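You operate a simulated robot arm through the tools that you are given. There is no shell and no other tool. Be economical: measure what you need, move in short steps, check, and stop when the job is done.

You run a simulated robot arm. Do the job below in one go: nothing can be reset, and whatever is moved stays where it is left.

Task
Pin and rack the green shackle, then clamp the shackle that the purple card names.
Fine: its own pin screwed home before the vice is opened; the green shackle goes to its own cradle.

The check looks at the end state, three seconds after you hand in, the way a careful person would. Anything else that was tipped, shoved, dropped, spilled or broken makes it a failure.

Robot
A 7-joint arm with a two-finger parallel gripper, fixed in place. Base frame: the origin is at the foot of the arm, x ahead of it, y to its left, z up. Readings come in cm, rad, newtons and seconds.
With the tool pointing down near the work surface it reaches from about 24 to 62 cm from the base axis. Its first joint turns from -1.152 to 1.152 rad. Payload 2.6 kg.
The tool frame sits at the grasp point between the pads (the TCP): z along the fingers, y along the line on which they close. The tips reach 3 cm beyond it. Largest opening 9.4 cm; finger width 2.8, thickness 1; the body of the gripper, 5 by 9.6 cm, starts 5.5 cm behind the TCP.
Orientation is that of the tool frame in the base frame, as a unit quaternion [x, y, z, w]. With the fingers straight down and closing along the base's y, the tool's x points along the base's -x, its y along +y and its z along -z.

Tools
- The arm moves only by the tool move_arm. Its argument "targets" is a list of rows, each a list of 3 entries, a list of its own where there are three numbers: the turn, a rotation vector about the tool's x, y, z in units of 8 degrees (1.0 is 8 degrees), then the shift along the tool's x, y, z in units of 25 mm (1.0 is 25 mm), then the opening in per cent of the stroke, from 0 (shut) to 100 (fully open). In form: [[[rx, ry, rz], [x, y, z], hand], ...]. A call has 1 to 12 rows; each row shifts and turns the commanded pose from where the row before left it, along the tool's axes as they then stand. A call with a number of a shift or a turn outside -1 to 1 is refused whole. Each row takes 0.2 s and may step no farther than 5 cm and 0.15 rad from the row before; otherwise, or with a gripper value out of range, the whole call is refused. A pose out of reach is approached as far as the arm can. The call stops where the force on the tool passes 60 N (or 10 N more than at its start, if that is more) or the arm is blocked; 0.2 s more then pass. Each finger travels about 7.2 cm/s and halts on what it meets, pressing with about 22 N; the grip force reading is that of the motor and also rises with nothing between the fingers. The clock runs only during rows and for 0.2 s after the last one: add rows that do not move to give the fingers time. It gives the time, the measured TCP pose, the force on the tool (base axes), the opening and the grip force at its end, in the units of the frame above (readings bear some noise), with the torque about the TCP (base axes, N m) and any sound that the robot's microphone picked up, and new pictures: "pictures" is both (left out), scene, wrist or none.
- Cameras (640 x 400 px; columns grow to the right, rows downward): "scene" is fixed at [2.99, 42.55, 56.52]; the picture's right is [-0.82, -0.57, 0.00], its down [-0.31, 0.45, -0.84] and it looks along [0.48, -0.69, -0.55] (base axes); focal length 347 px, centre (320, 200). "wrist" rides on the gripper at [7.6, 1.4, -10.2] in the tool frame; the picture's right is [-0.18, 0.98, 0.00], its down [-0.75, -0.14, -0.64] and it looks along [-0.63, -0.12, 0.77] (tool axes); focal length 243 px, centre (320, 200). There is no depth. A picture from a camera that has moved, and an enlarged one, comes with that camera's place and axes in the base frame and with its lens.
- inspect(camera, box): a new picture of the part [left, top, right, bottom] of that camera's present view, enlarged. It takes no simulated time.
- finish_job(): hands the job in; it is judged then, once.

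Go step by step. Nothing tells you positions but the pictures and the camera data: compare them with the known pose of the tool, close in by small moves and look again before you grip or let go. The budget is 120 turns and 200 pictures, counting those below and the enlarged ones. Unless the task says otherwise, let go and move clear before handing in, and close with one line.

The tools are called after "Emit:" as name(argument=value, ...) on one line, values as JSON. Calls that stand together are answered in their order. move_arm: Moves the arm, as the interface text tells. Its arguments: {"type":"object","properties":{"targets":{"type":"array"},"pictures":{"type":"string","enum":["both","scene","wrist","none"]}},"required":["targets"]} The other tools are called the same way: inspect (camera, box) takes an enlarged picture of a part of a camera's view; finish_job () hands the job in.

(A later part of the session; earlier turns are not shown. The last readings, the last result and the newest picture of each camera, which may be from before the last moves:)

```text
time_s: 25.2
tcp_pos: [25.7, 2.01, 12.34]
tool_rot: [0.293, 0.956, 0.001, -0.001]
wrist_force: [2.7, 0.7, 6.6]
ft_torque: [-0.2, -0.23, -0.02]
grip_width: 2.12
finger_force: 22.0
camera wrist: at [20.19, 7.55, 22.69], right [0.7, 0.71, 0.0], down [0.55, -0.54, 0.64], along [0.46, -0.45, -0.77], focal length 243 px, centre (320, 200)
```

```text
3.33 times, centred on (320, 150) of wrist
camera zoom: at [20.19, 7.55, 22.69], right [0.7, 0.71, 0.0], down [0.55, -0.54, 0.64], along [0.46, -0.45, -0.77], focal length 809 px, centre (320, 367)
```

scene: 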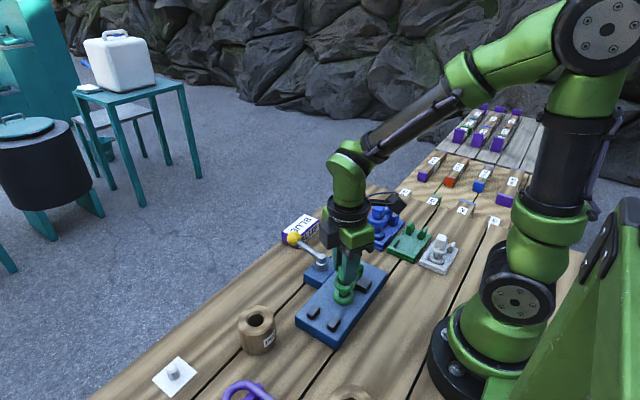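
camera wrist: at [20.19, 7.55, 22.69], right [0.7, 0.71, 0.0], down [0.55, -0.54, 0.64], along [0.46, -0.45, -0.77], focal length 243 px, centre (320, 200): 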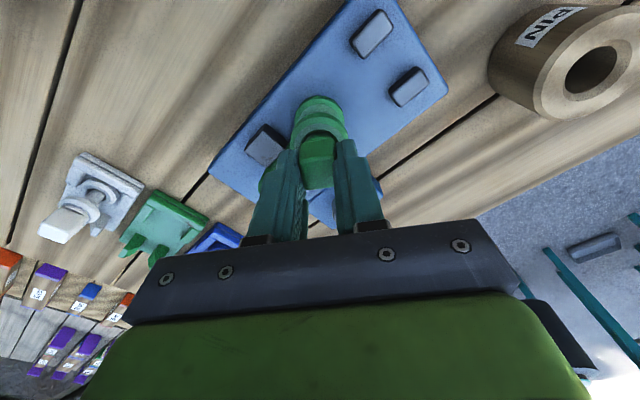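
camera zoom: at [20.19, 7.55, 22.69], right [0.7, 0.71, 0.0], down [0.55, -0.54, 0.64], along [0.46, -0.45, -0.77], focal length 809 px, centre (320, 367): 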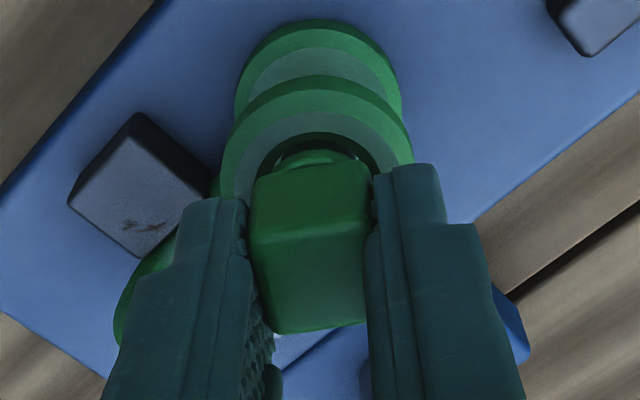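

Emit:
move_arm(targets=[[[0, 0, 1], [0, 0, 0.01], 0], [[0, 0, 1], [0, 0, 0.01], 0], [[0, 0, 1], [0, 0, 0.01], 0], [[0, 0, 1], [0, 0, 0.01], 0], [[0, 0, 1], [0, 0, 0.01], 0], [[0, 0, 1], [0, 0, 0.01], 0], [[0, 0, 1], [0, 0, 0.01], 0], [[0, 0, 1], [0, 0, 0.01], 0], [[0, 0, 0], [0, 0, 0], 0]], pictures="none")

Emit:
inspect(camera="scene", box=[310, 240, 380, 310])

```text
time_s: 27.2
tcp_pos: [25.72, 1.9, 12.25]
tool_rot: [0.756, 0.654, 0.0, -0.001]
wrist_force: [0.5, 18.9, 11.6]
ft_torque: [0.72, -0.07, 0.0]
grip_width: 2.12
finger_force: 21.5
```

```text
5.71 times, centred on (345, 275) of scene
camera zoom: at [2.98, 42.55, 56.52], right [-0.82, -0.57, 0.0], down [-0.31, 0.45, -0.84], along [0.48, -0.69, -0.55], focal length 1984 px, centre (177, -229)
```

zoom: 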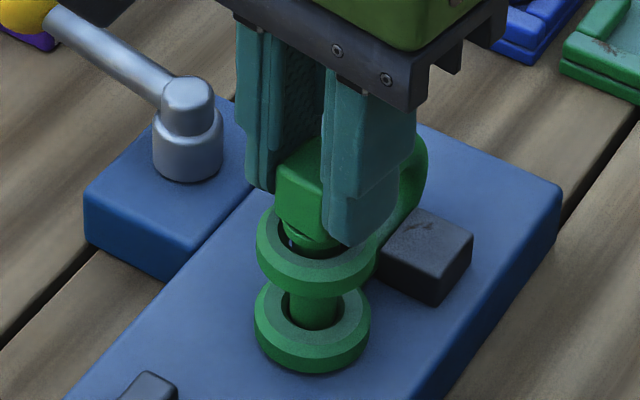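

Emit:
move_arm(targets=[[[0, 0, 0], [0.08, 0, 0], 0], [[0, 0, 1], [0, 0, 0.01], 0], [[0, 0, 1], [0, 0, 0.01], 0], [[0, 0, 1], [0, 0, 0.01], 0], [[0, 0, 1], [0, 0, 0.01], 0], [[0, 0, 1], [0, 0, 0.01], 0], [[0, 0, 1], [0, 0, 0.01], 0], [[0, 0, 0], [0, 0, 0], 0]], pictures="none")

Emit:
inspect(camera="scene", box=[310, 240, 380, 310])

```text
time_s: 29.0
tcp_pos: [25.71, 1.96, 12.03]
tool_rot: [0.957, 0.291, 0.0, 0.0]
wrist_force: [-8.1, -19.2, 17.5]
ft_torque: [-0.65, 0.37, -0.06]
grip_width: 2.15
finger_force: 22.2
```

```text
5.71 times, centred on (345, 275) of scene
camera zoom: at [2.98, 42.55, 56.52], right [-0.82, -0.57, 0.0], down [-0.31, 0.45, -0.84], along [0.48, -0.69, -0.55], focal length 1984 px, centre (177, -229)
```

zoom: 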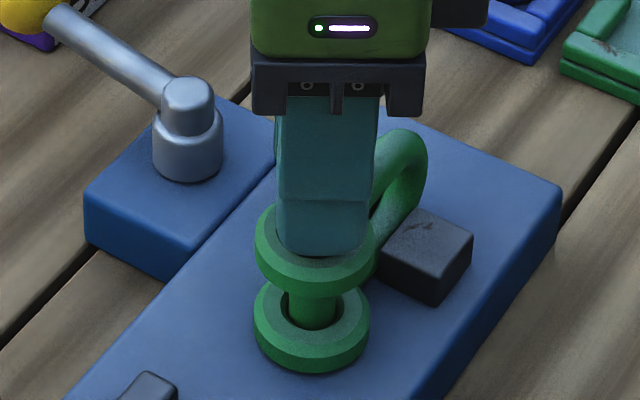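

Emit:
move_arm(targets=[[[0, 0, 0], [-0.07, 0.05, 0], 0], [[0, 0, 1], [0, 0, 0.01], 0], [[0, 0, 1], [0, 0, 0.01], 0], [[0, 0, 1], [0, 0, 0.01], 0], [[0, 0, 1], [0, 0, 0.01], 0], [[0, 0, 0], [0, 0, 0], 0]], pictures="none")

Emit:
inspect(camera="scene", box=[310, 240, 380, 310])

```text
time_s: 30.4
tcp_pos: [25.72, 2.1, 11.99]
tool_rot: [1.0, 0.016, 0.002, 0.0]
wrist_force: [2.7, 17.4, 10.2]
ft_torque: [0.53, -0.34, -0.04]
grip_width: 2.14
finger_force: 22.1
```

```text
5.71 times, centred on (345, 275) of scene
camera zoom: at [2.98, 42.56, 56.52], right [-0.82, -0.57, 0.0], down [-0.31, 0.45, -0.84], along [0.48, -0.69, -0.55], focal length 1984 px, centre (177, -229)
```

zoom: 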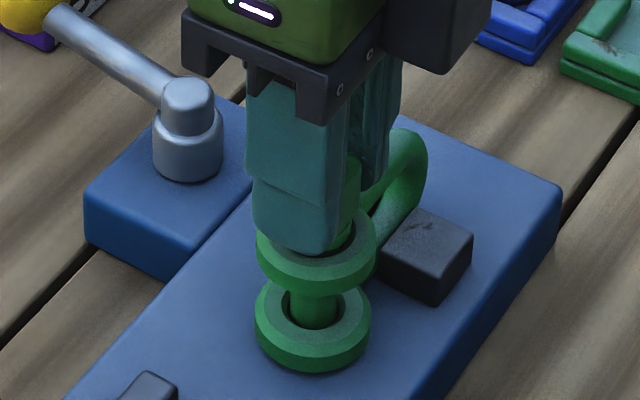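

No tightening torque yet after ~290°. I release, look, and wind the hand back CCW for another grip.

Emit:
move_arm(targets=[[[0, 0, 0], [0, 0, 0], 30], [[0, 0, 0], [0, 0, 0], 60], [[0, 0, 0], [0, 0, 0], 60], [[0, 0, -1], [0, 0, 0], 60], [[0, 0, -1], [0, 0, 0], 60], [[0, 0, -1], [0, 0, 0], 60], [[0, 0, -1], [0, 0, 0], 60], [[0, 0, -1], [0, 0, 0], 60], [[0, 0, -1], [0, 0, 0], 60], [[0, 0, -1], [0, 0, 0], 60], [[0, 0, -1], [0, 0, 0], 60]], pictures="none")

Emit:
inspect(camera="scene", box=[310, 240, 380, 310])

Emit:
inspect(camera="wrist", box=[260, 90, 380, 210])

```text
time_s: 32.8
tcp_pos: [25.63, 1.82, 12.03]
tool_rot: [0.838, 0.546, 0.0, 0.0]
wrist_force: [0.1, -0.1, -0.1]
ft_torque: [-0.03, -0.02, 0.02]
grip_width: 5.64
finger_force: 0.1
```

```text
5.71 times, centred on (345, 275) of scene
camera zoom: at [2.99, 42.55, 56.52], right [-0.82, -0.57, 0.0], down [-0.31, 0.45, -0.84], along [0.48, -0.69, -0.55], focal length 1984 px, centre (177, -229)
```

zoom: 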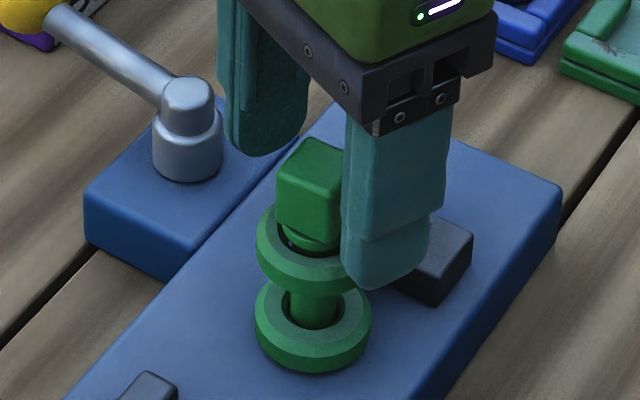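

```text
3.33 times, centred on (320, 150) of wrist
camera zoom: at [30.09, 8.35, 22.32], right [0.82, -0.57, 0.0], down [-0.43, -0.63, 0.64], along [-0.36, -0.53, -0.77], focal length 809 px, centre (320, 367)
```

zoom: 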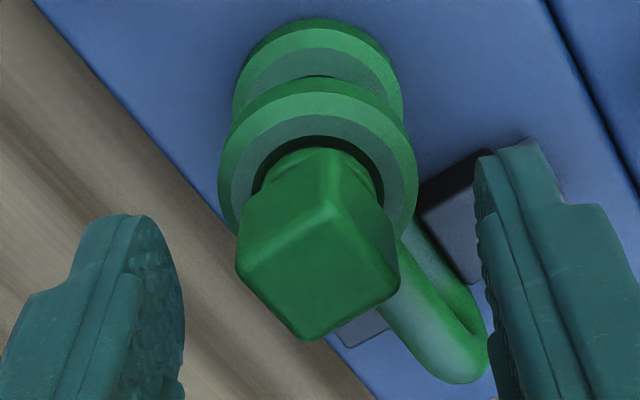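

Emit:
move_arm(targets=[[[0, 0, -1], [0, 0, 0], 60], [[0, 0, -1], [0, 0, 0], 60], [[0, 0, -1], [0, 0, 0], 60], [[0, 0, -1], [0, 0, 0], 60], [[0, 0, -1], [0, 0, 0], 60], [[0, 0, -1], [0, 0, 0], 60], [[0, 0, -1], [0, 0, 0], 60], [[0, 0, -1], [0, 0, 0], 60], [[0, 0, -1], [0, 0, 0], 60], [[0, 0, -1], [0, 0, 0], 60], [[0, 0, -1], [0, 0, 0], 60], [[0, 0, -1], [0, 0, 0], 60]], pictures="none")

Emit:
move_arm(targets=[[[0, 0, -1], [0, 0, 0], 60], [[0, 0, -1], [0, 0, 0], 60], [[0, 0, -1], [0, 0, 0], 60], [[0, 0, -1], [0, 0, 0], 60], [[0, 0, -1], [0, 0, 0], 60], [[0, 0, -1], [0, 0, 0], 60], [[0, 0, -1], [0, 0, 0], 60], [[0, 0, -1], [0, 0, 0], 60], [[0, 0, -1], [0, 0, 0], 60], [[0, 0, -1], [0, 0, 0], 60], [[0, 0, -1], [0, 0, 0], 60], [[0, 0, -1], [0, 0, 0], 60]], pictures="none")

Emit:
inspect(camera="wrist", box=[260, 90, 380, 210])

```text
time_s: 35.4
tcp_pos: [25.82, 1.98, 11.97]
tool_rot: [0.155, 0.988, 0.0, 0.0]
wrist_force: [0.4, 0.3, 0.2]
ft_torque: [0.0, -0.03, 0.0]
grip_width: 5.65
finger_force: 0.0
```

```text
time_s: 38.0
tcp_pos: [25.67, 1.93, 12.06]
tool_rot: [-0.63, 0.777, 0.0, 0.0]
wrist_force: [-0.8, -1.0, 0.1]
ft_torque: [-0.01, -0.02, 0.0]
grip_width: 5.64
finger_force: 0.1
```

```text
3.33 times, centred on (320, 150) of wrist
camera zoom: at [22.75, -5.16, 22.28], right [-0.92, 0.38, 0.0], down [0.29, 0.71, 0.64], along [0.25, 0.59, -0.77], focal length 809 px, centre (320, 367)
```

zoom: 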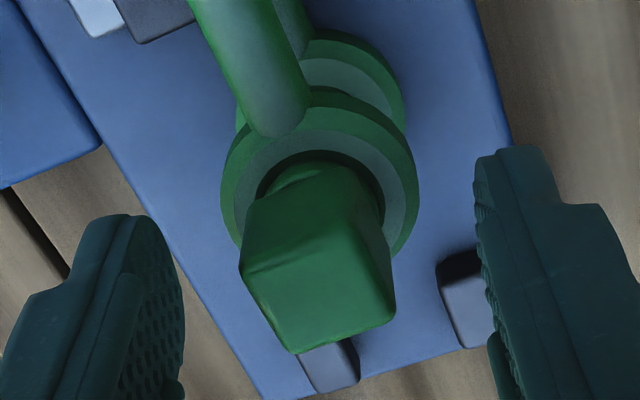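

Emit:
move_arm(targets=[[[0, 0, -0.87], [0, 0, 0], 60], [[0, 0, -0.87], [0, 0, 0], 60], [[0, 0, 0], [-0.05, -0.03, 0], 50], [[0, 0, 0], [0, 0, 0], 20], [[0, 0, 0], [0, 0, 0], 0], [[0, 0, 0], [0, 0, 0], 0]], pictures="none")

Emit:
inspect(camera="wrist", box=[260, 90, 380, 210])

```text
time_s: 39.4
tcp_pos: [25.63, 1.86, 11.94]
tool_rot: [0.719, -0.696, 0.001, 0.0]
wrist_force: [0.8, -0.1, 0.7]
ft_torque: [-0.06, -0.04, -0.03]
grip_width: 2.14
finger_force: 21.9
```

```text
3.33 times, centred on (320, 150) of wrist
camera zoom: at [24.57, -5.56, 22.28], right [-0.99, 0.15, 0.0], down [0.12, 0.76, 0.64], along [0.1, 0.63, -0.77], focal length 809 px, centre (320, 367)
```

zoom: 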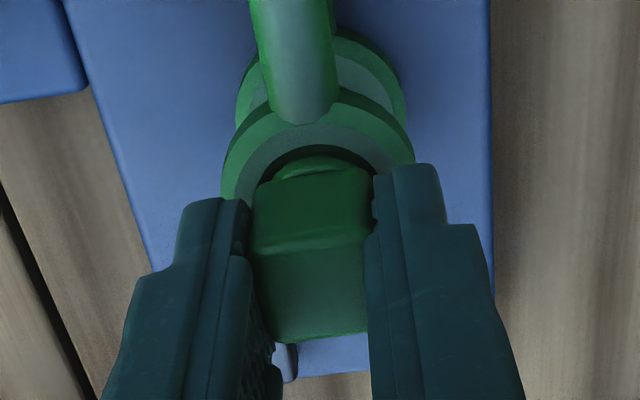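

Emit:
move_arm(targets=[[[0, 0, 0], [0, 0, 0.02], 0], [[0, 0, 1], [0, 0, 0.01], 0], [[0, 0, 1], [0, 0, 0.01], 0], [[0, 0, 1], [0, 0, 0.01], 0], [[0, 0, 1], [0, 0, 0.01], 0], [[0, 0, 1], [0, 0, 0.01], 0], [[0, 0, 1], [0, 0, 0.01], 0], [[0, 0, 1], [0, 0, 0.01], 0], [[0, 0, 1], [0, 0, 0.01], 0], [[0, 0, 0], [0, 0, 0], 0]], pictures="none")

Emit:
inspect(camera="scene", box=[310, 240, 380, 310])

```text
time_s: 41.6
tcp_pos: [25.72, 2.03, 11.71]
tool_rot: [-0.24, 0.971, 0.0, 0.0]
wrist_force: [2.2, 6.9, 1.1]
ft_torque: [0.25, -0.22, 0.02]
grip_width: 2.12
finger_force: 23.0
```

```text
5.71 times, centred on (345, 275) of scene
camera zoom: at [2.99, 42.55, 56.52], right [-0.82, -0.57, 0.0], down [-0.31, 0.45, -0.84], along [0.48, -0.69, -0.55], focal length 1984 px, centre (177, -229)
```

zoom: 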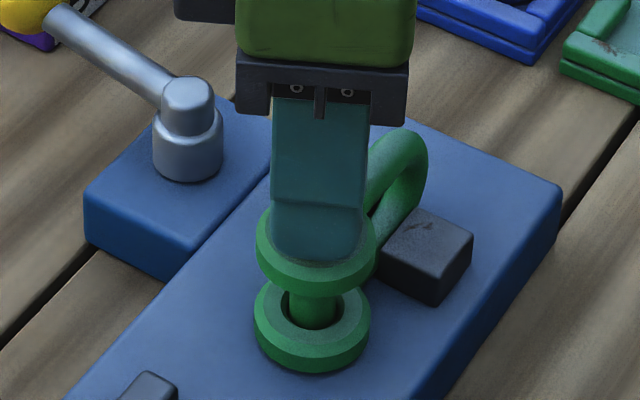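

Emit:
move_arm(targets=[[[0, 0, 1], [0, 0, 0.008], 0], [[0, 0, 1], [0, 0, 0.008], 0], [[0, 0, 1], [0, 0, 0.008], 0], [[0, 0, 1], [0, 0, 0.008], 0], [[0, 0, 1], [0, 0, 0.008], 0], [[0, 0, 1], [0, 0, 0.008], 0], [[0, 0, 1], [0, 0, 0.008], 0], [[0, 0, 1], [0, 0, 0.008], 0], [[0, 0, 0], [0, 0, 0], 0]], pictures="none")

Emit:
inspect(camera="scene", box=[310, 240, 380, 310])

```text
time_s: 43.6
tcp_pos: [25.59, 1.96, 11.5]
tool_rot: [0.31, 0.951, 0.001, 0.0]
wrist_force: [-0.1, 11.5, 7.3]
ft_torque: [0.31, -0.12, 0.25]
grip_width: 2.99
finger_force: 21.7
```

```text
5.71 times, centred on (345, 275) of scene
camera zoom: at [2.99, 42.55, 56.52], right [-0.82, -0.57, 0.0], down [-0.31, 0.45, -0.84], along [0.48, -0.69, -0.55], focal length 1984 px, centre (177, -229)
```

zoom: 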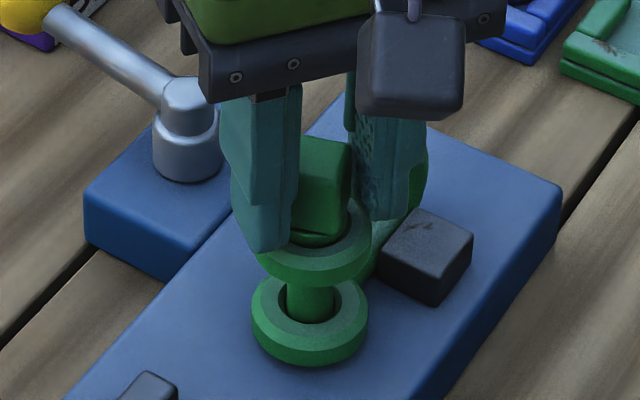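

The grip widened to 3.0 cm with a torque reading: the hand is slipping round a head that no longer turns. I look whether the collar is seated.

Emit:
inspect(camera="wrist", box=[270, 90, 370, 190])

Emit:
inspect(camera="scene", box=[325, 250, 365, 290])

```text
4.00 times, centred on (320, 140) of wrist
camera zoom: at [20.4, 7.81, 21.89], right [0.73, 0.68, 0.0], down [0.52, -0.56, 0.64], along [0.44, -0.47, -0.77], focal length 970 px, centre (320, 440)
```

zoom: 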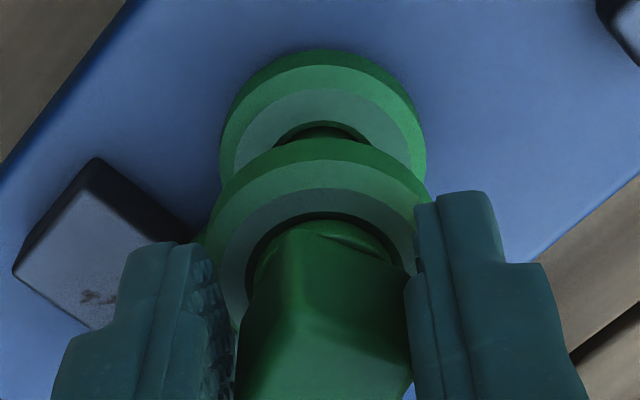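

```text
10.00 times, centred on (345, 270) of scene
camera zoom: at [2.99, 42.55, 56.52], right [-0.82, -0.57, 0.0], down [-0.31, 0.45, -0.84], along [0.48, -0.69, -0.55], focal length 3471 px, centre (70, -500)
```

zoom: 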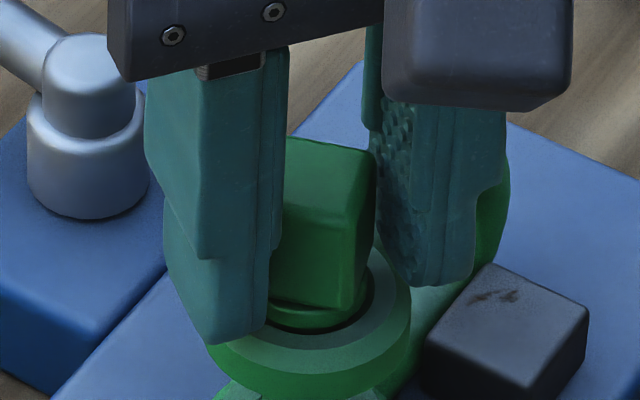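

Emit:
move_arm(targets=[[[0, 0, 0], [0, 0, 0], 30], [[0, 0, 0], [0, 0, -0.1], 70], [[0, 0, 0], [0, 0, -0.1], 70], [[0, 0, -1], [0, 0, 0], 70], [[0, 0, -1], [0, 0, 0], 70], [[0, 0, -1], [0, 0, 0], 70], [[0, 0, -1], [0, 0, 0], 70], [[0, 0, -1], [0, 0, 0], 70], [[0, 0, -0.6], [0, 0, 0], 70], [[0, 0, 0], [0, 0, 0], 70]], pictures="none")

Emit:
inspect(camera="wrist", box=[270, 90, 370, 190])

Emit:
inspect(camera="scene", box=[315, 240, 375, 300])

Emit:
inspect(camera="scene", box=[350, 190, 410, 250])

```text
time_s: 45.8
tcp_pos: [25.78, 1.97, 12.05]
tool_rot: [-0.076, 0.997, 0.0, 0.0]
wrist_force: [-0.2, -0.6, 0.9]
ft_torque: [0.0, -0.01, -0.02]
grip_width: 6.55
finger_force: 0.0
```

```text
4.00 times, centred on (320, 140) of wrist
camera zoom: at [18.01, 2.32, 22.41], right [0.03, 1.0, 0.0], down [0.77, -0.02, 0.64], along [0.64, -0.02, -0.77], focal length 970 px, centre (320, 440)
```

zoom: 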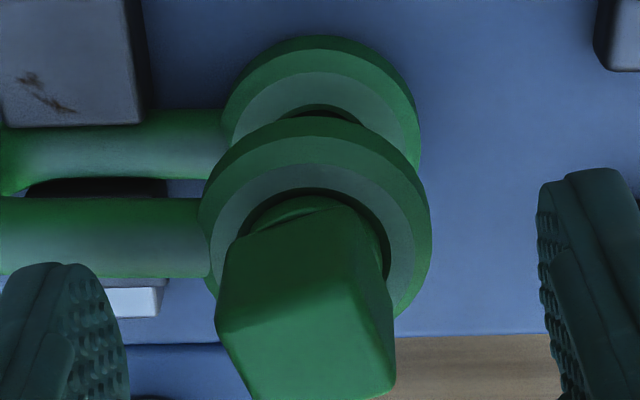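

```text
6.67 times, centred on (345, 270) of scene
camera zoom: at [2.99, 42.55, 56.52], right [-0.82, -0.57, 0.0], down [-0.31, 0.45, -0.84], along [0.48, -0.69, -0.55], focal length 2314 px, centre (153, -267)
```

zoom: 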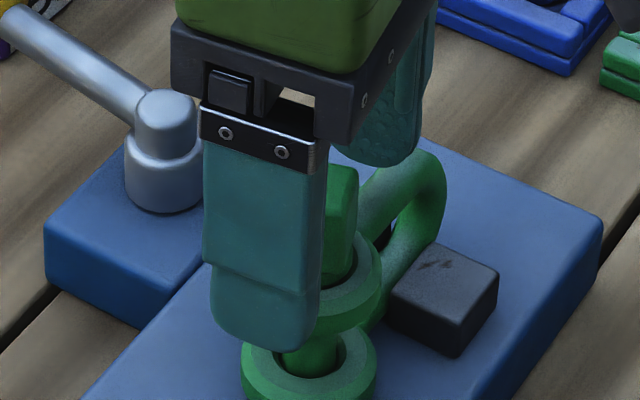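

```text
6.67 times, centred on (380, 220) of scene
camera zoom: at [2.99, 42.55, 56.52], right [-0.82, -0.57, 0.0], down [-0.31, 0.45, -0.84], along [0.48, -0.69, -0.55], focal length 2314 px, centre (-80, 67)
```

zoom: 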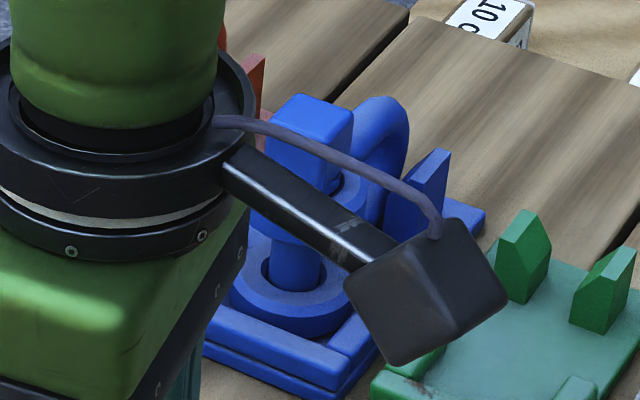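

Emit:
move_arm(targets=[[[0, 0, 0], [0, 0, -1], 70], [[0, 0, 0], [0, 0, -1], 70], [[0, 0, 0], [0, 0, -1], 70], [[0, 0, 0], [0, 0, -0.6], 70], [[0, 0, 0], [0, 0, 0], 70]], pictures="none")

Emit:
inspect(camera="scene", box=[315, 235, 375, 295])

Emit:
inspect(camera="scene", box=[350, 190, 410, 250])

Emit:
inspect(camera="wrist", box=[270, 50, 370, 150])

```text
time_s: 47.0
tcp_pos: [25.79, 2.0, 21.09]
tool_rot: [-0.076, 0.997, 0.0, 0.0]
wrist_force: [0.1, 0.4, -0.2]
ft_torque: [0.01, 0.06, -0.01]
grip_width: 6.6
finger_force: 0.2
```

```text
6.67 times, centred on (345, 265) of scene
camera zoom: at [2.99, 42.55, 56.52], right [-0.82, -0.57, 0.0], down [-0.31, 0.45, -0.84], along [0.48, -0.69, -0.55], focal length 2314 px, centre (153, -233)
```

zoom: 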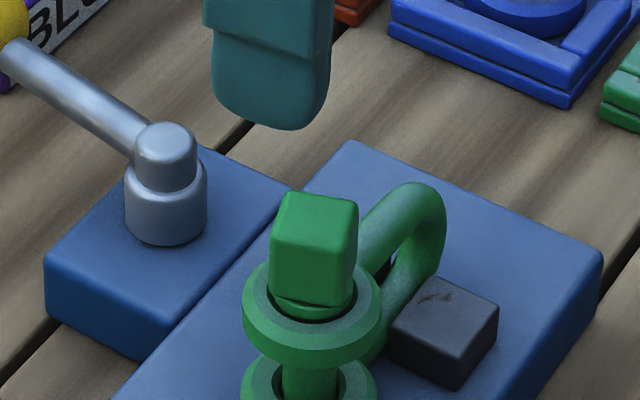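

```text
6.67 times, centred on (380, 220) of scene
camera zoom: at [2.99, 42.55, 56.52], right [-0.82, -0.57, 0.0], down [-0.31, 0.45, -0.84], along [0.48, -0.69, -0.55], focal length 2314 px, centre (-80, 67)
```

zoom: 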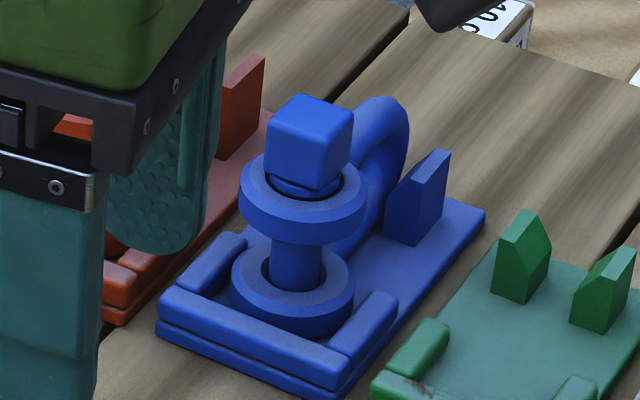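

```text
4.00 times, centred on (320, 100) of wrist
camera zoom: at [18.1, 2.37, 31.42], right [0.03, 1.0, 0.0], down [0.77, -0.03, 0.64], along [0.64, -0.02, -0.77], focal length 970 px, centre (320, 600)
```

zoom: 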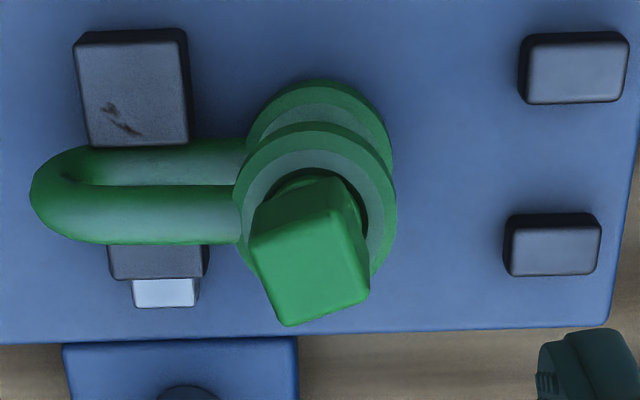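

The head now sits at about 25° yaw, so it stopped turning right at the end of the earlier pass; its collar sits like blue's. I verify by regripping aligned and applying a short torque.

Emit:
move_arm(targets=[[[0, 0, -1], [0, 0, 0.7], 60], [[0, 0, -1], [0, 0, 0.8], 60], [[0, 0, 0], [0, 0.02, 0.8], 60], [[0, 0, 0], [0, 0, 0.8], 60], [[0, 0, 0], [0, 0, 0.6], 60], [[0, 0, 0], [0, 0, 0], 30], [[0, 0, 0], [0, 0, 0], 0], [[0, 0, 0], [0, 0, 0], 0]], pictures="none")

Emit:
move_arm(targets=[[[0, 0, 0.5], [0, 0, 0.01], 0], [[0, 0, 0.5], [0, 0, 0.01], 0], [[0, 0, 0], [0, 0, 0], 0]], pictures="none")

```text
time_s: 48.8
tcp_pos: [25.72, 1.86, 11.83]
tool_rot: [-0.214, 0.977, 0.0, 0.0]
wrist_force: [-0.6, -4.2, -0.4]
ft_torque: [0.02, -0.07, -0.03]
grip_width: 2.13
finger_force: 22.1
```

```text
time_s: 49.6
tcp_pos: [25.73, 1.91, 11.77]
tool_rot: [-0.146, 0.989, -0.001, 0.001]
wrist_force: [1.3, -9.5, -0.7]
ft_torque: [-0.15, -0.23, 0.51]
grip_width: 2.14
finger_force: 21.9
```

Emit:
move_arm(targets=[[[0, 0, 0.5], [0, 0, 0], 0], [[0, 0, 0], [0, 0, 0], 0]], pictures="none")

Emit:
inspect(camera="scene", box=[315, 235, 375, 295])

Emit:
inspect(camera="scene", box=[330, 240, 420, 330])

```text
time_s: 50.2
tcp_pos: [25.86, 1.98, 11.79]
tool_rot: [-0.111, 0.994, -0.001, 0.002]
wrist_force: [10.4, -9.4, -0.1]
ft_torque: [-0.06, -0.58, 0.71]
grip_width: 2.23
finger_force: 21.7
```

```text
6.67 times, centred on (345, 265) of scene
camera zoom: at [2.99, 42.55, 56.52], right [-0.82, -0.57, 0.0], down [-0.31, 0.45, -0.84], along [0.48, -0.69, -0.55], focal length 2314 px, centre (153, -233)
```

zoom: 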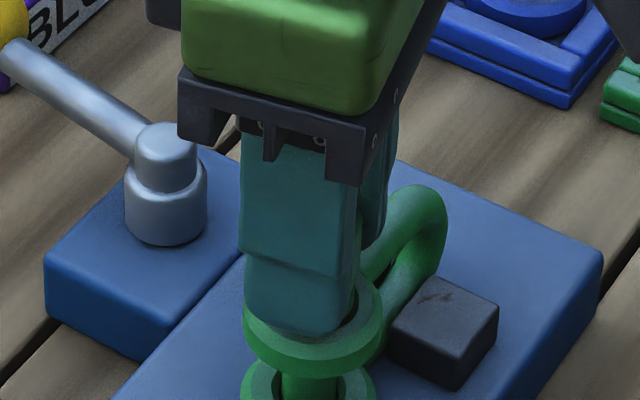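

```text
4.44 times, centred on (375, 285) of scene
camera zoom: at [2.99, 42.55, 56.52], right [-0.82, -0.57, 0.0], down [-0.31, 0.45, -0.84], along [0.48, -0.69, -0.55], focal length 1543 px, centre (76, -178)
```

zoom: 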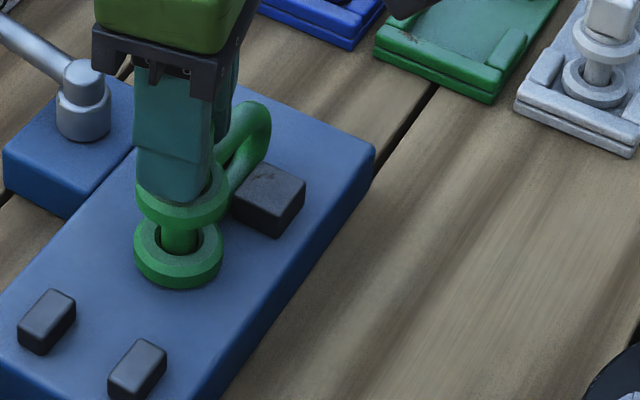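

Torque reaches 0.7 N·m with no turn: the pin is home. I release, lift, and go over the vice lever to view it.

Emit:
move_arm(targets=[[[0, 0, -0.4], [0, 0, 0], 30], [[0, 0, 0], [0, 0, 0], 60], [[0, 0, 0], [0, 0, -0.8], 60], [[0, 0, 0], [0, 0, -1], 60], [[0, 0, 0], [0, 0, -0.8], 60], [[0, 0, 1], [0, 0, 0], 60], [[0, 0, 1], [0, 0, 0], 60], [[0, 0, 1], [0, 0, 0], 60], [[0, 0, 0.2], [-1, -0.23, 0], 60], [[0, 0, 0], [-1, -0.23, 0], 60], [[0, 0, 0], [-1, -0.23, 0], 60], [[0, 0, 0], [0, 0, 0], 60]], pictures="none")

Emit:
move_arm(targets=[[[0, 0, 0], [-1, -0.23, 0], 60], [[0, 0, 0], [-1, -0.23, 0], 60], [[0, 0, 0], [0, 0, 0], 45]])

Emit:
inspect(camera="wrist", box=[220, 60, 420, 200])

Emit:
inspect(camera="scene", box=[260, 200, 400, 320])

```text
time_s: 52.8
tcp_pos: [32.99, -0.93, 18.4]
tool_rot: [0.085, 0.996, -0.001, 0.0]
wrist_force: [0.2, -0.2, 0.5]
ft_torque: [0.01, 0.0, 0.01]
grip_width: 5.65
finger_force: 0.1
```

```text
time_s: 53.6
tcp_pos: [37.31, -2.86, 18.33]
tool_rot: [0.084, 0.996, 0.0, 0.0]
wrist_force: [0.2, 0.3, 0.9]
ft_torque: [-0.02, -0.01, -0.01]
grip_width: 4.23
finger_force: 0.0
camera wrist: at [30.25, -0.04, 28.7], right [0.35, 0.94, 0.0], down [0.72, -0.27, 0.64], along [0.6, -0.22, -0.77], focal length 243 px, centre (320, 200)
```

scene: 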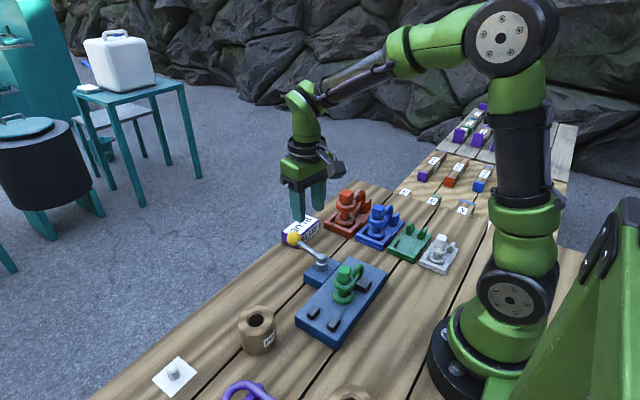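
wrist: 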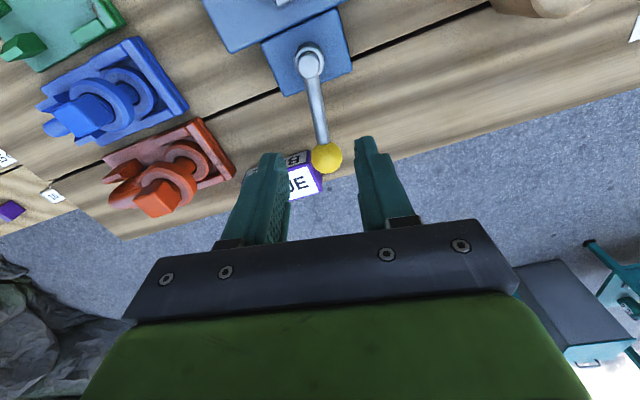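

```text
2.86 times, centred on (320, 130) of wrist
camera zoom: at [30.25, -0.04, 28.7], right [0.35, 0.94, 0.0], down [0.72, -0.27, 0.64], along [0.6, -0.22, -0.77], focal length 693 px, centre (320, 400)
```

zoom: 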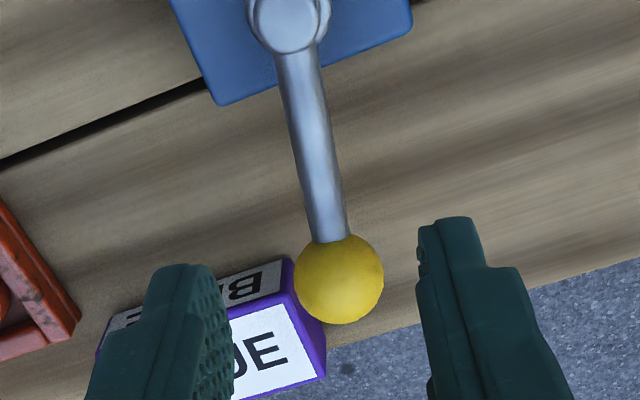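

```text
3.33 times, centred on (330, 260) of scene
camera zoom: at [2.99, 42.55, 56.52], right [-0.82, -0.57, 0.0], down [-0.31, 0.45, -0.84], along [0.48, -0.69, -0.55], focal length 1157 px, centre (287, 0)
```

zoom: 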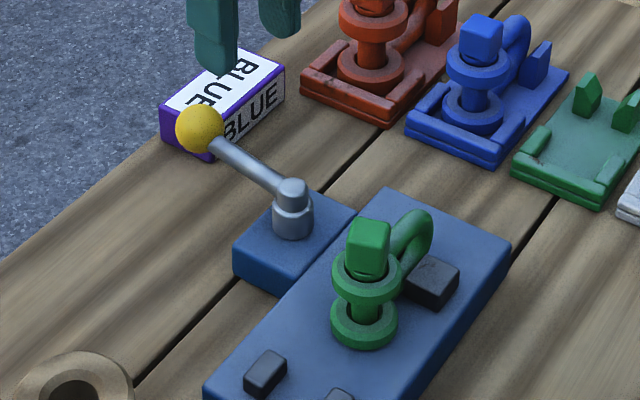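

Lever: pivot about (34, −2.3), ball about (42.3, −3.7, 6.7). I lower the open fingers to straddle the lever and then test which way it swings.

Emit:
move_arm(targets=[[[0, 0, 0], [-0.97, 0, 0], 45], [[0, 0, 0], [0, 0, 1], 45], [[0, 0, 0], [0, 0, 1], 45], [[0, 0, 0], [0, 0, 1], 45], [[0, 0, 0], [0, 0, 1], 45], [[0, 0, 0], [0, 0, 0.6], 45], [[0, 0, 0], [0, 0, 0], 45]], pictures="scene")

Emit:
inspect(camera="scene", box=[260, 200, 400, 320])

Emit:
inspect(camera="wrist", box=[220, 60, 420, 200])

```text
time_s: 55.2
tcp_pos: [40.08, -3.15, 6.79]
tool_rot: [0.084, 0.996, 0.0, 0.0]
wrist_force: [-0.6, -0.2, 0.0]
ft_torque: [0.02, -0.02, -0.01]
grip_width: 4.23
finger_force: 0.1
```

scene: 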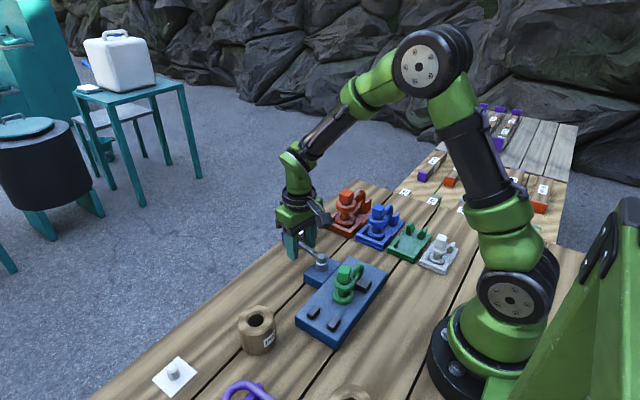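

```text
3.33 times, centred on (330, 260) of scene
camera zoom: at [2.99, 42.55, 56.52], right [-0.82, -0.57, 0.0], down [-0.31, 0.45, -0.84], along [0.48, -0.69, -0.55], focal length 1157 px, centre (287, 0)
```

zoom: 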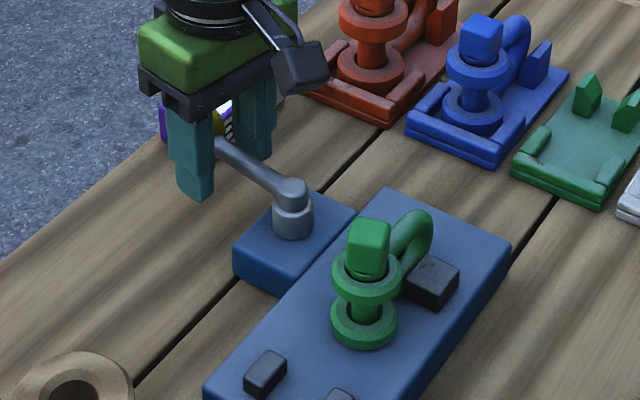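

```text
2.86 times, centred on (320, 130) of wrist
camera zoom: at [32.74, -0.38, 17.13], right [0.35, 0.94, 0.0], down [0.72, -0.27, 0.64], along [0.6, -0.22, -0.77], focal length 693 px, centre (320, 400)
```

zoom: 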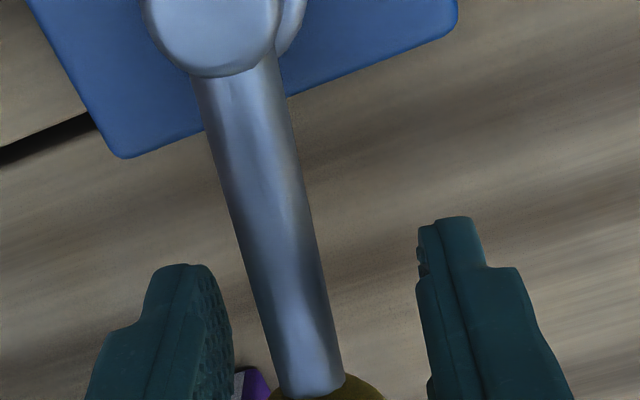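

Emit:
move_arm(targets=[[[0, 0, -1], [0.023, 0.323, 0], 45], [[0, 0, -1], [0.023, 0.323, 0], 45], [[0, 0, -1], [0.023, 0.323, 0], 45], [[0, 0, 0], [0, 0, 0], 45]], pictures="scene")

Emit:
inspect(camera="scene", box=[260, 200, 400, 320])

```text
time_s: 56.2
tcp_pos: [39.89, -0.64, 6.86]
tool_rot: [-0.125, 0.992, 0.0, 0.0]
wrist_force: [-0.6, 0.0, -0.3]
ft_torque: [0.0, 0.0, 0.01]
grip_width: 4.27
finger_force: 0.5
```

scene: 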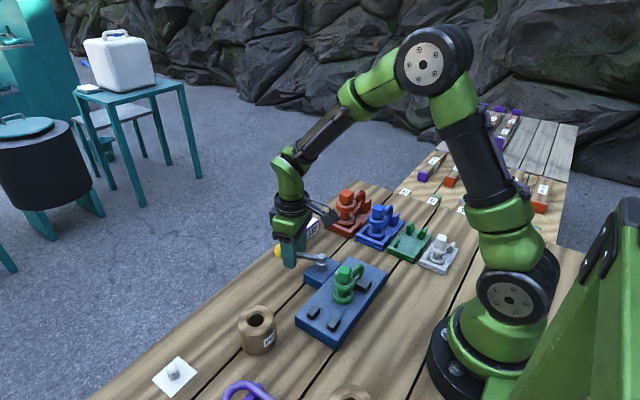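

```text
3.33 times, centred on (330, 260) of scene
camera zoom: at [2.99, 42.55, 56.52], right [-0.82, -0.57, 0.0], down [-0.31, 0.45, -0.84], along [0.48, -0.69, -0.55], focal length 1157 px, centre (287, 0)
```

zoom: 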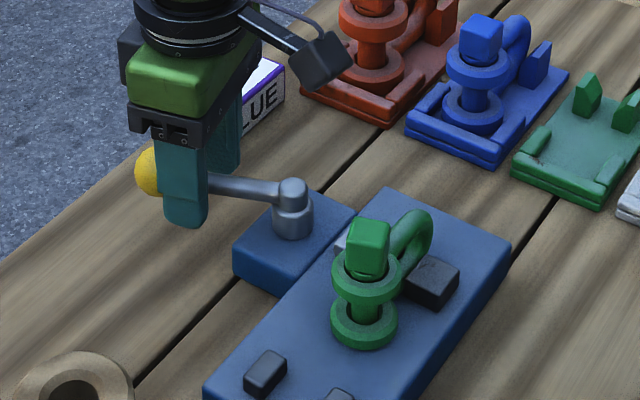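

The lever swings freely toward +y and the jaw appears to back off. I continue.

Emit:
move_arm(targets=[[[0, 0, -1], [0.023, 0.323, 0], 45], [[0, 0, -1], [0.023, 0.323, 0], 45], [[0, 0, -1], [0.023, 0.323, 0], 45], [[0, 0, -1], [0.023, 0.323, 0], 45], [[0, 0, -1], [0.023, 0.323, 0], 45], [[0, 0, 0], [0, 0, 0], 45]], pictures="none")

Emit:
inspect(camera="scene", box=[260, 200, 400, 320])

Emit:
inspect(camera="wrist", box=[100, 0, 420, 200])

```text
time_s: 57.6
tcp_pos: [37.5, 2.37, 6.82]
tool_rot: [-0.457, 0.889, 0.0, 0.0]
wrist_force: [0.4, -2.6, -0.8]
ft_torque: [-0.02, 0.04, -0.05]
grip_width: 4.28
finger_force: 0.5
```

```text
3.33 times, centred on (330, 260) of scene
camera zoom: at [2.99, 42.55, 56.52], right [-0.82, -0.57, 0.0], down [-0.31, 0.45, -0.84], along [0.48, -0.69, -0.55], focal length 1157 px, centre (287, 0)
```

zoom: 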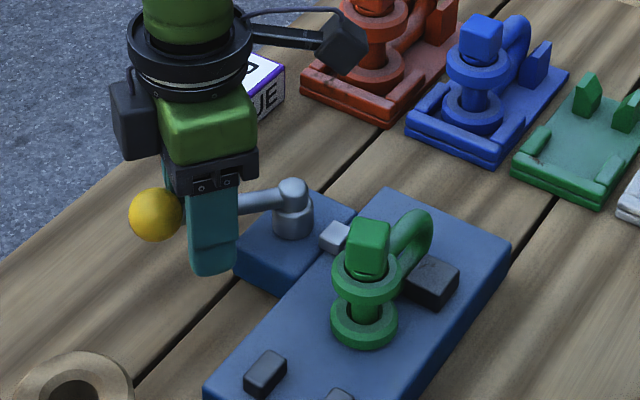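

```text
2.00 times, centred on (260, 100) of wrist
camera zoom: at [31.98, -2.76, 17.12], right [-0.69, 0.72, 0.0], down [0.55, 0.53, 0.64], along [0.46, 0.44, -0.77], focal length 485 px, centre (440, 400)
```

zoom: 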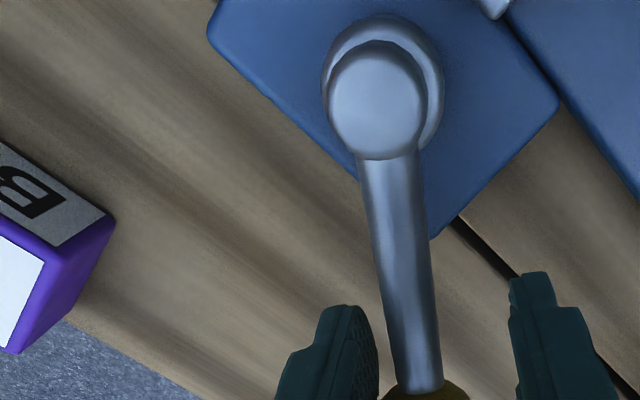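

Emit:
move_arm(targets=[[[0, 0, -1], [0.023, 0.323, 0], 45], [[0, 0, -1], [0.023, 0.323, 0], 45], [[0, 0, -1], [0.023, 0.323, 0], 45], [[0, 0, 0], [0, 0, 0], 45]], pictures="none")

Emit:
inspect(camera="scene", box=[260, 200, 400, 320])

```text
time_s: 58.6
tcp_pos: [35.25, 3.42, 6.91]
tool_rot: [-0.632, 0.775, -0.001, 0.0]
wrist_force: [0.8, -1.0, 0.5]
ft_torque: [-0.01, -0.03, -0.03]
grip_width: 4.27
finger_force: 0.1
```

```text
3.33 times, centred on (330, 260) of scene
camera zoom: at [2.99, 42.55, 56.52], right [-0.82, -0.57, 0.0], down [-0.31, 0.45, -0.84], along [0.48, -0.69, -0.55], focal length 1157 px, centre (287, 0)
```

zoom: 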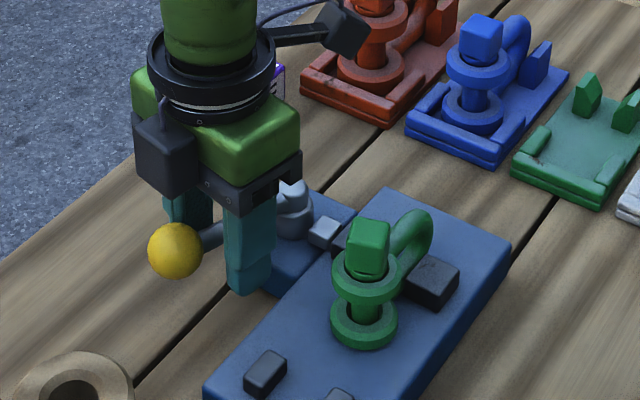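

Emit:
move_arm(targets=[[[0, 0, -1], [0.023, 0.323, 0], 45], [[0, 0, -0.7], [0.016, 0.226, 0], 45], [[0, 0, 0], [0, 0, 0], 45]], pictures="none")

Emit:
inspect(camera="scene", box=[290, 210, 390, 310])

Emit:
inspect(camera="wrist", box=[200, 0, 520, 200])

```text
time_s: 59.4
tcp_pos: [33.98, 3.6, 6.81]
tool_rot: [0.719, -0.695, 0.0, 0.0]
wrist_force: [2.0, -0.6, -0.8]
ft_torque: [-0.01, 0.03, -0.05]
grip_width: 4.29
finger_force: 0.1
```

```text
4.00 times, centred on (340, 260) of scene
camera zoom: at [2.99, 42.55, 56.52], right [-0.82, -0.57, 0.0], down [-0.31, 0.45, -0.84], along [0.48, -0.69, -0.55], focal length 1388 px, centre (240, -40)
```

zoom: 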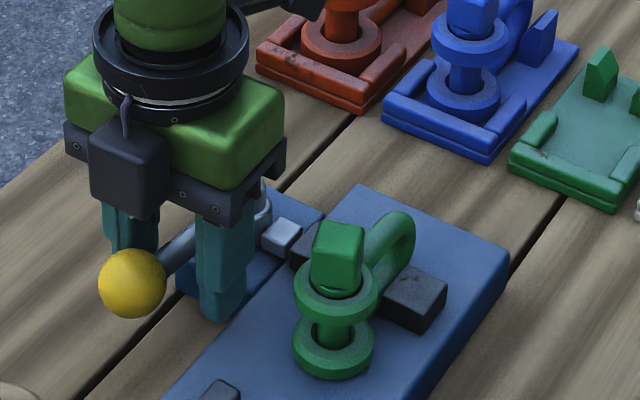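

```text
2.00 times, centred on (360, 100) of wrist
camera zoom: at [32.88, -4.0, 17.17], right [-0.99, 0.15, 0.0], down [0.11, 0.76, 0.64], along [0.1, 0.63, -0.77], focal length 485 px, centre (240, 400)
```

zoom: 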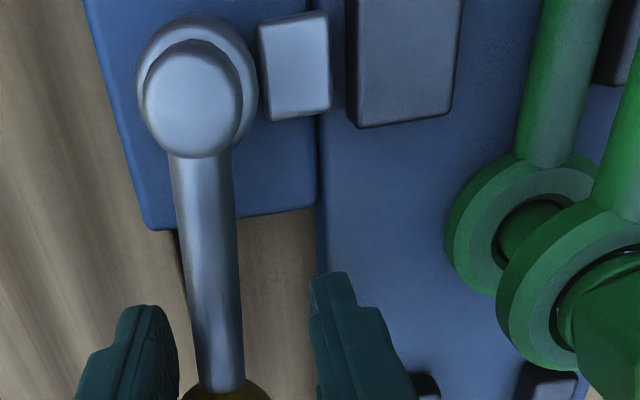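

The vice is well open and the shackle stands free. I lift off the lever and go back above the green pin head.

Emit:
move_arm(targets=[[[0, 0, 0], [0, 0, -0.8], 45], [[0, 0, 0], [0, 0, -1], 45], [[0, 0, 0], [0, 0, -1], 45], [[0, 0, 0], [0, 0, -1], 45], [[0, 0, 0], [0, 0, -1], 45], [[0, 0, 1], [0.16, 0.82, 0], 60], [[0, 0, 0], [0.25, 0.82, 0], 60], [[0, 0, 0], [0.25, 0.82, 0], 60], [[0, 0, 0], [0.25, 0.82, 0], 60], [[0, 0, 1], [0, 0, 0], 60], [[0, 0, 1], [0, 0, 0], 60], [[0, 0, 1], [0, 0, 0], 60]], pictures="none")

Emit:
move_arm(targets=[[[0, 0, 1], [0, 0, 0], 60], [[0, 0, 1], [0, 0, 0], 60], [[0, 0, 1], [0, 0, 0], 60], [[0, 0, 1], [0, 0, 0], 60], [[0, 0, 0.75], [0, 0, 0], 60], [[0, 0, 0], [0, 0, 0], 60]], pictures="wrist")

Emit:
inspect(camera="wrist", box=[260, 50, 380, 170])

Emit:
inspect(camera="scene", box=[290, 210, 390, 310])

```text
time_s: 62.0
tcp_pos: [25.62, 1.83, 18.76]
tool_rot: [-0.499, 0.867, 0.001, 0.0]
wrist_force: [-0.2, 0.7, 0.1]
ft_torque: [0.0, 0.01, 0.01]
grip_width: 5.63
finger_force: 0.2
```

```text
time_s: 63.4
tcp_pos: [25.51, 1.84, 18.82]
tool_rot: [-0.189, 0.982, 0.0, 0.0]
wrist_force: [-0.6, 0.4, -0.4]
ft_torque: [-0.01, 0.0, 0.03]
grip_width: 5.65
finger_force: 0.1
camera wrist: at [18.04, 0.5, 29.11], right [-0.19, 0.98, 0.0], down [0.75, 0.15, 0.64], along [0.63, 0.12, -0.77], focal length 243 px, centre (320, 200)
```

wrist: 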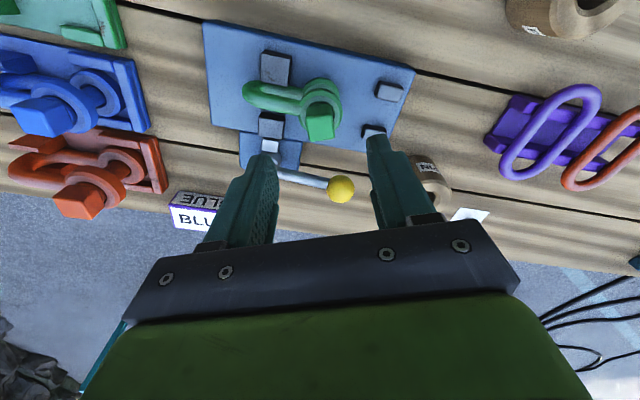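

```text
3.33 times, centred on (320, 110) of wrist
camera zoom: at [18.04, 0.5, 29.11], right [-0.19, 0.98, 0.0], down [0.75, 0.15, 0.64], along [0.63, 0.12, -0.77], focal length 809 px, centre (320, 500)
```

zoom: 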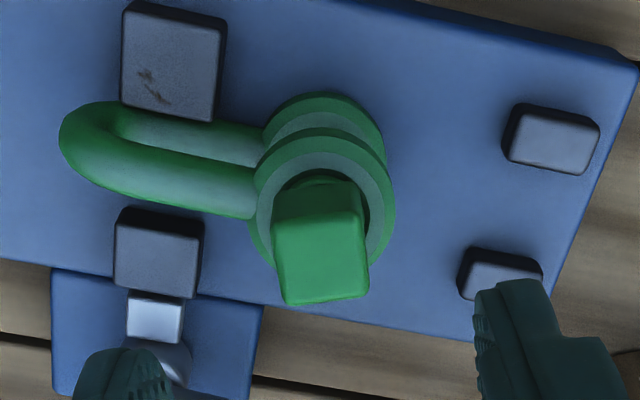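

```text
4.00 times, centred on (340, 260) of scene
camera zoom: at [2.99, 42.55, 56.52], right [-0.82, -0.57, 0.0], down [-0.31, 0.45, -0.84], along [0.48, -0.69, -0.55], focal length 1388 px, centre (240, -40)
```

zoom: 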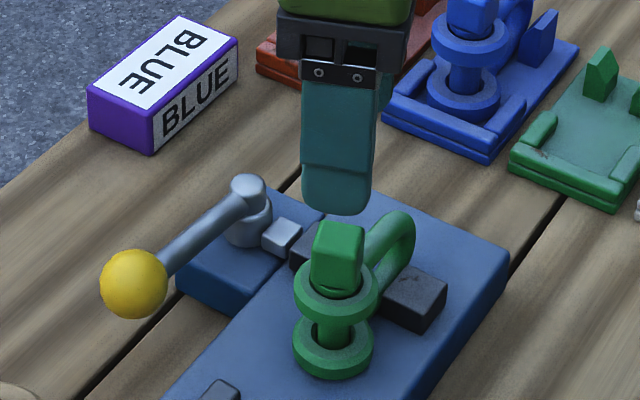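

The head is aligned with the hand. I go down, grip the head, and lift the pinned shackle a little.

Emit:
move_arm(targets=[[[0, 0, 0], [-0.1, 0.02, 0.73], 60], [[0, 0, 0], [0, 0, 0.8], 60], [[0, 0, 0], [0, 0, 0.8], 60], [[0, 0, 0], [0, 0, 0.6], 60], [[0, 0, 0], [0, 0, 0], 40], [[0, 0, 0], [0, 0, 0], 10], [[0, 0, 0], [0, 0, 0], 0], [[0, 0, 0], [0, 0, 0], 0]], pictures="none")

Emit:
move_arm(targets=[[[0, 0, 0], [0, 0, -0.2], 0], [[0, 0, 0], [0, 0, -0.3], 0], [[0, 0, 0], [0, 0, -0.5], 0], [[0, 0, 0], [0, 0, 0], 0]], pictures="scene")

Emit:
inspect(camera="scene", box=[290, 210, 390, 310])

Emit:
inspect(camera="wrist", box=[220, 50, 380, 210])

```text
time_s: 65.2
tcp_pos: [25.77, 1.91, 11.5]
tool_rot: [-0.191, 0.982, -0.001, 0.0]
wrist_force: [-1.0, 0.0, 0.0]
ft_torque: [0.01, 0.01, 0.04]
grip_width: 2.15
finger_force: 22.4
```

```text
time_s: 66.2
tcp_pos: [25.78, 1.9, 13.95]
tool_rot: [-0.19, 0.982, 0.0, 0.001]
wrist_force: [-0.3, 0.1, -3.1]
ft_torque: [0.06, -0.03, 0.0]
grip_width: 2.13
finger_force: 21.7
```

scene: 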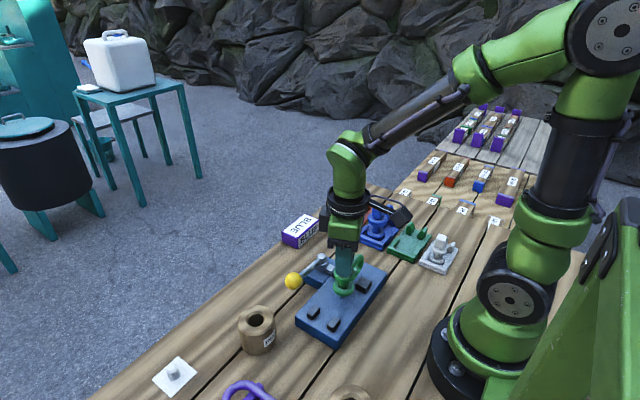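

```text
4.00 times, centred on (340, 260) of scene
camera zoom: at [2.99, 42.55, 56.52], right [-0.82, -0.57, 0.0], down [-0.31, 0.45, -0.84], along [0.48, -0.69, -0.55], focal length 1388 px, centre (240, -40)
```

zoom: 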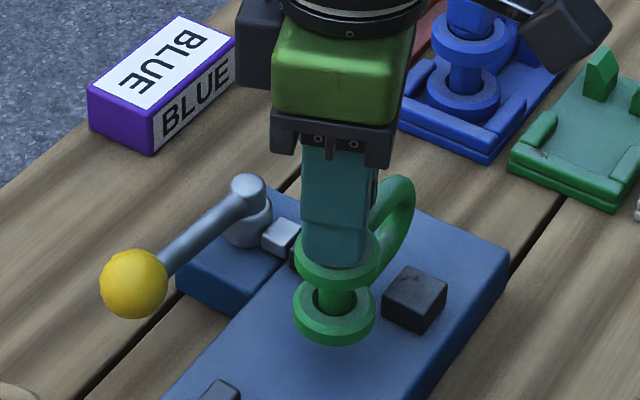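

```text
2.50 times, centred on (300, 130) of wrist
camera zoom: at [18.22, 0.58, 24.31], right [-0.2, 0.98, 0.0], down [0.75, 0.15, 0.64], along [0.63, 0.13, -0.77], focal length 606 px, centre (370, 375)
```

zoom: 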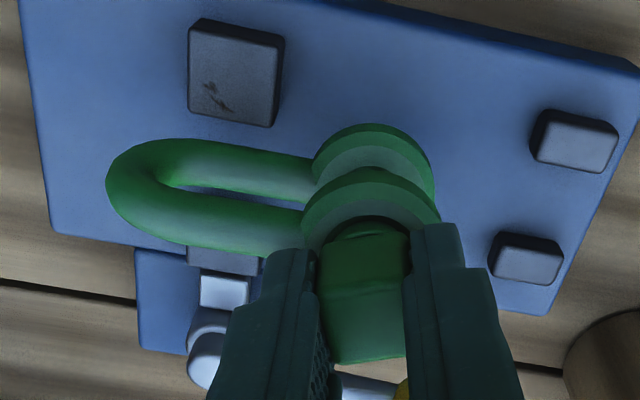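

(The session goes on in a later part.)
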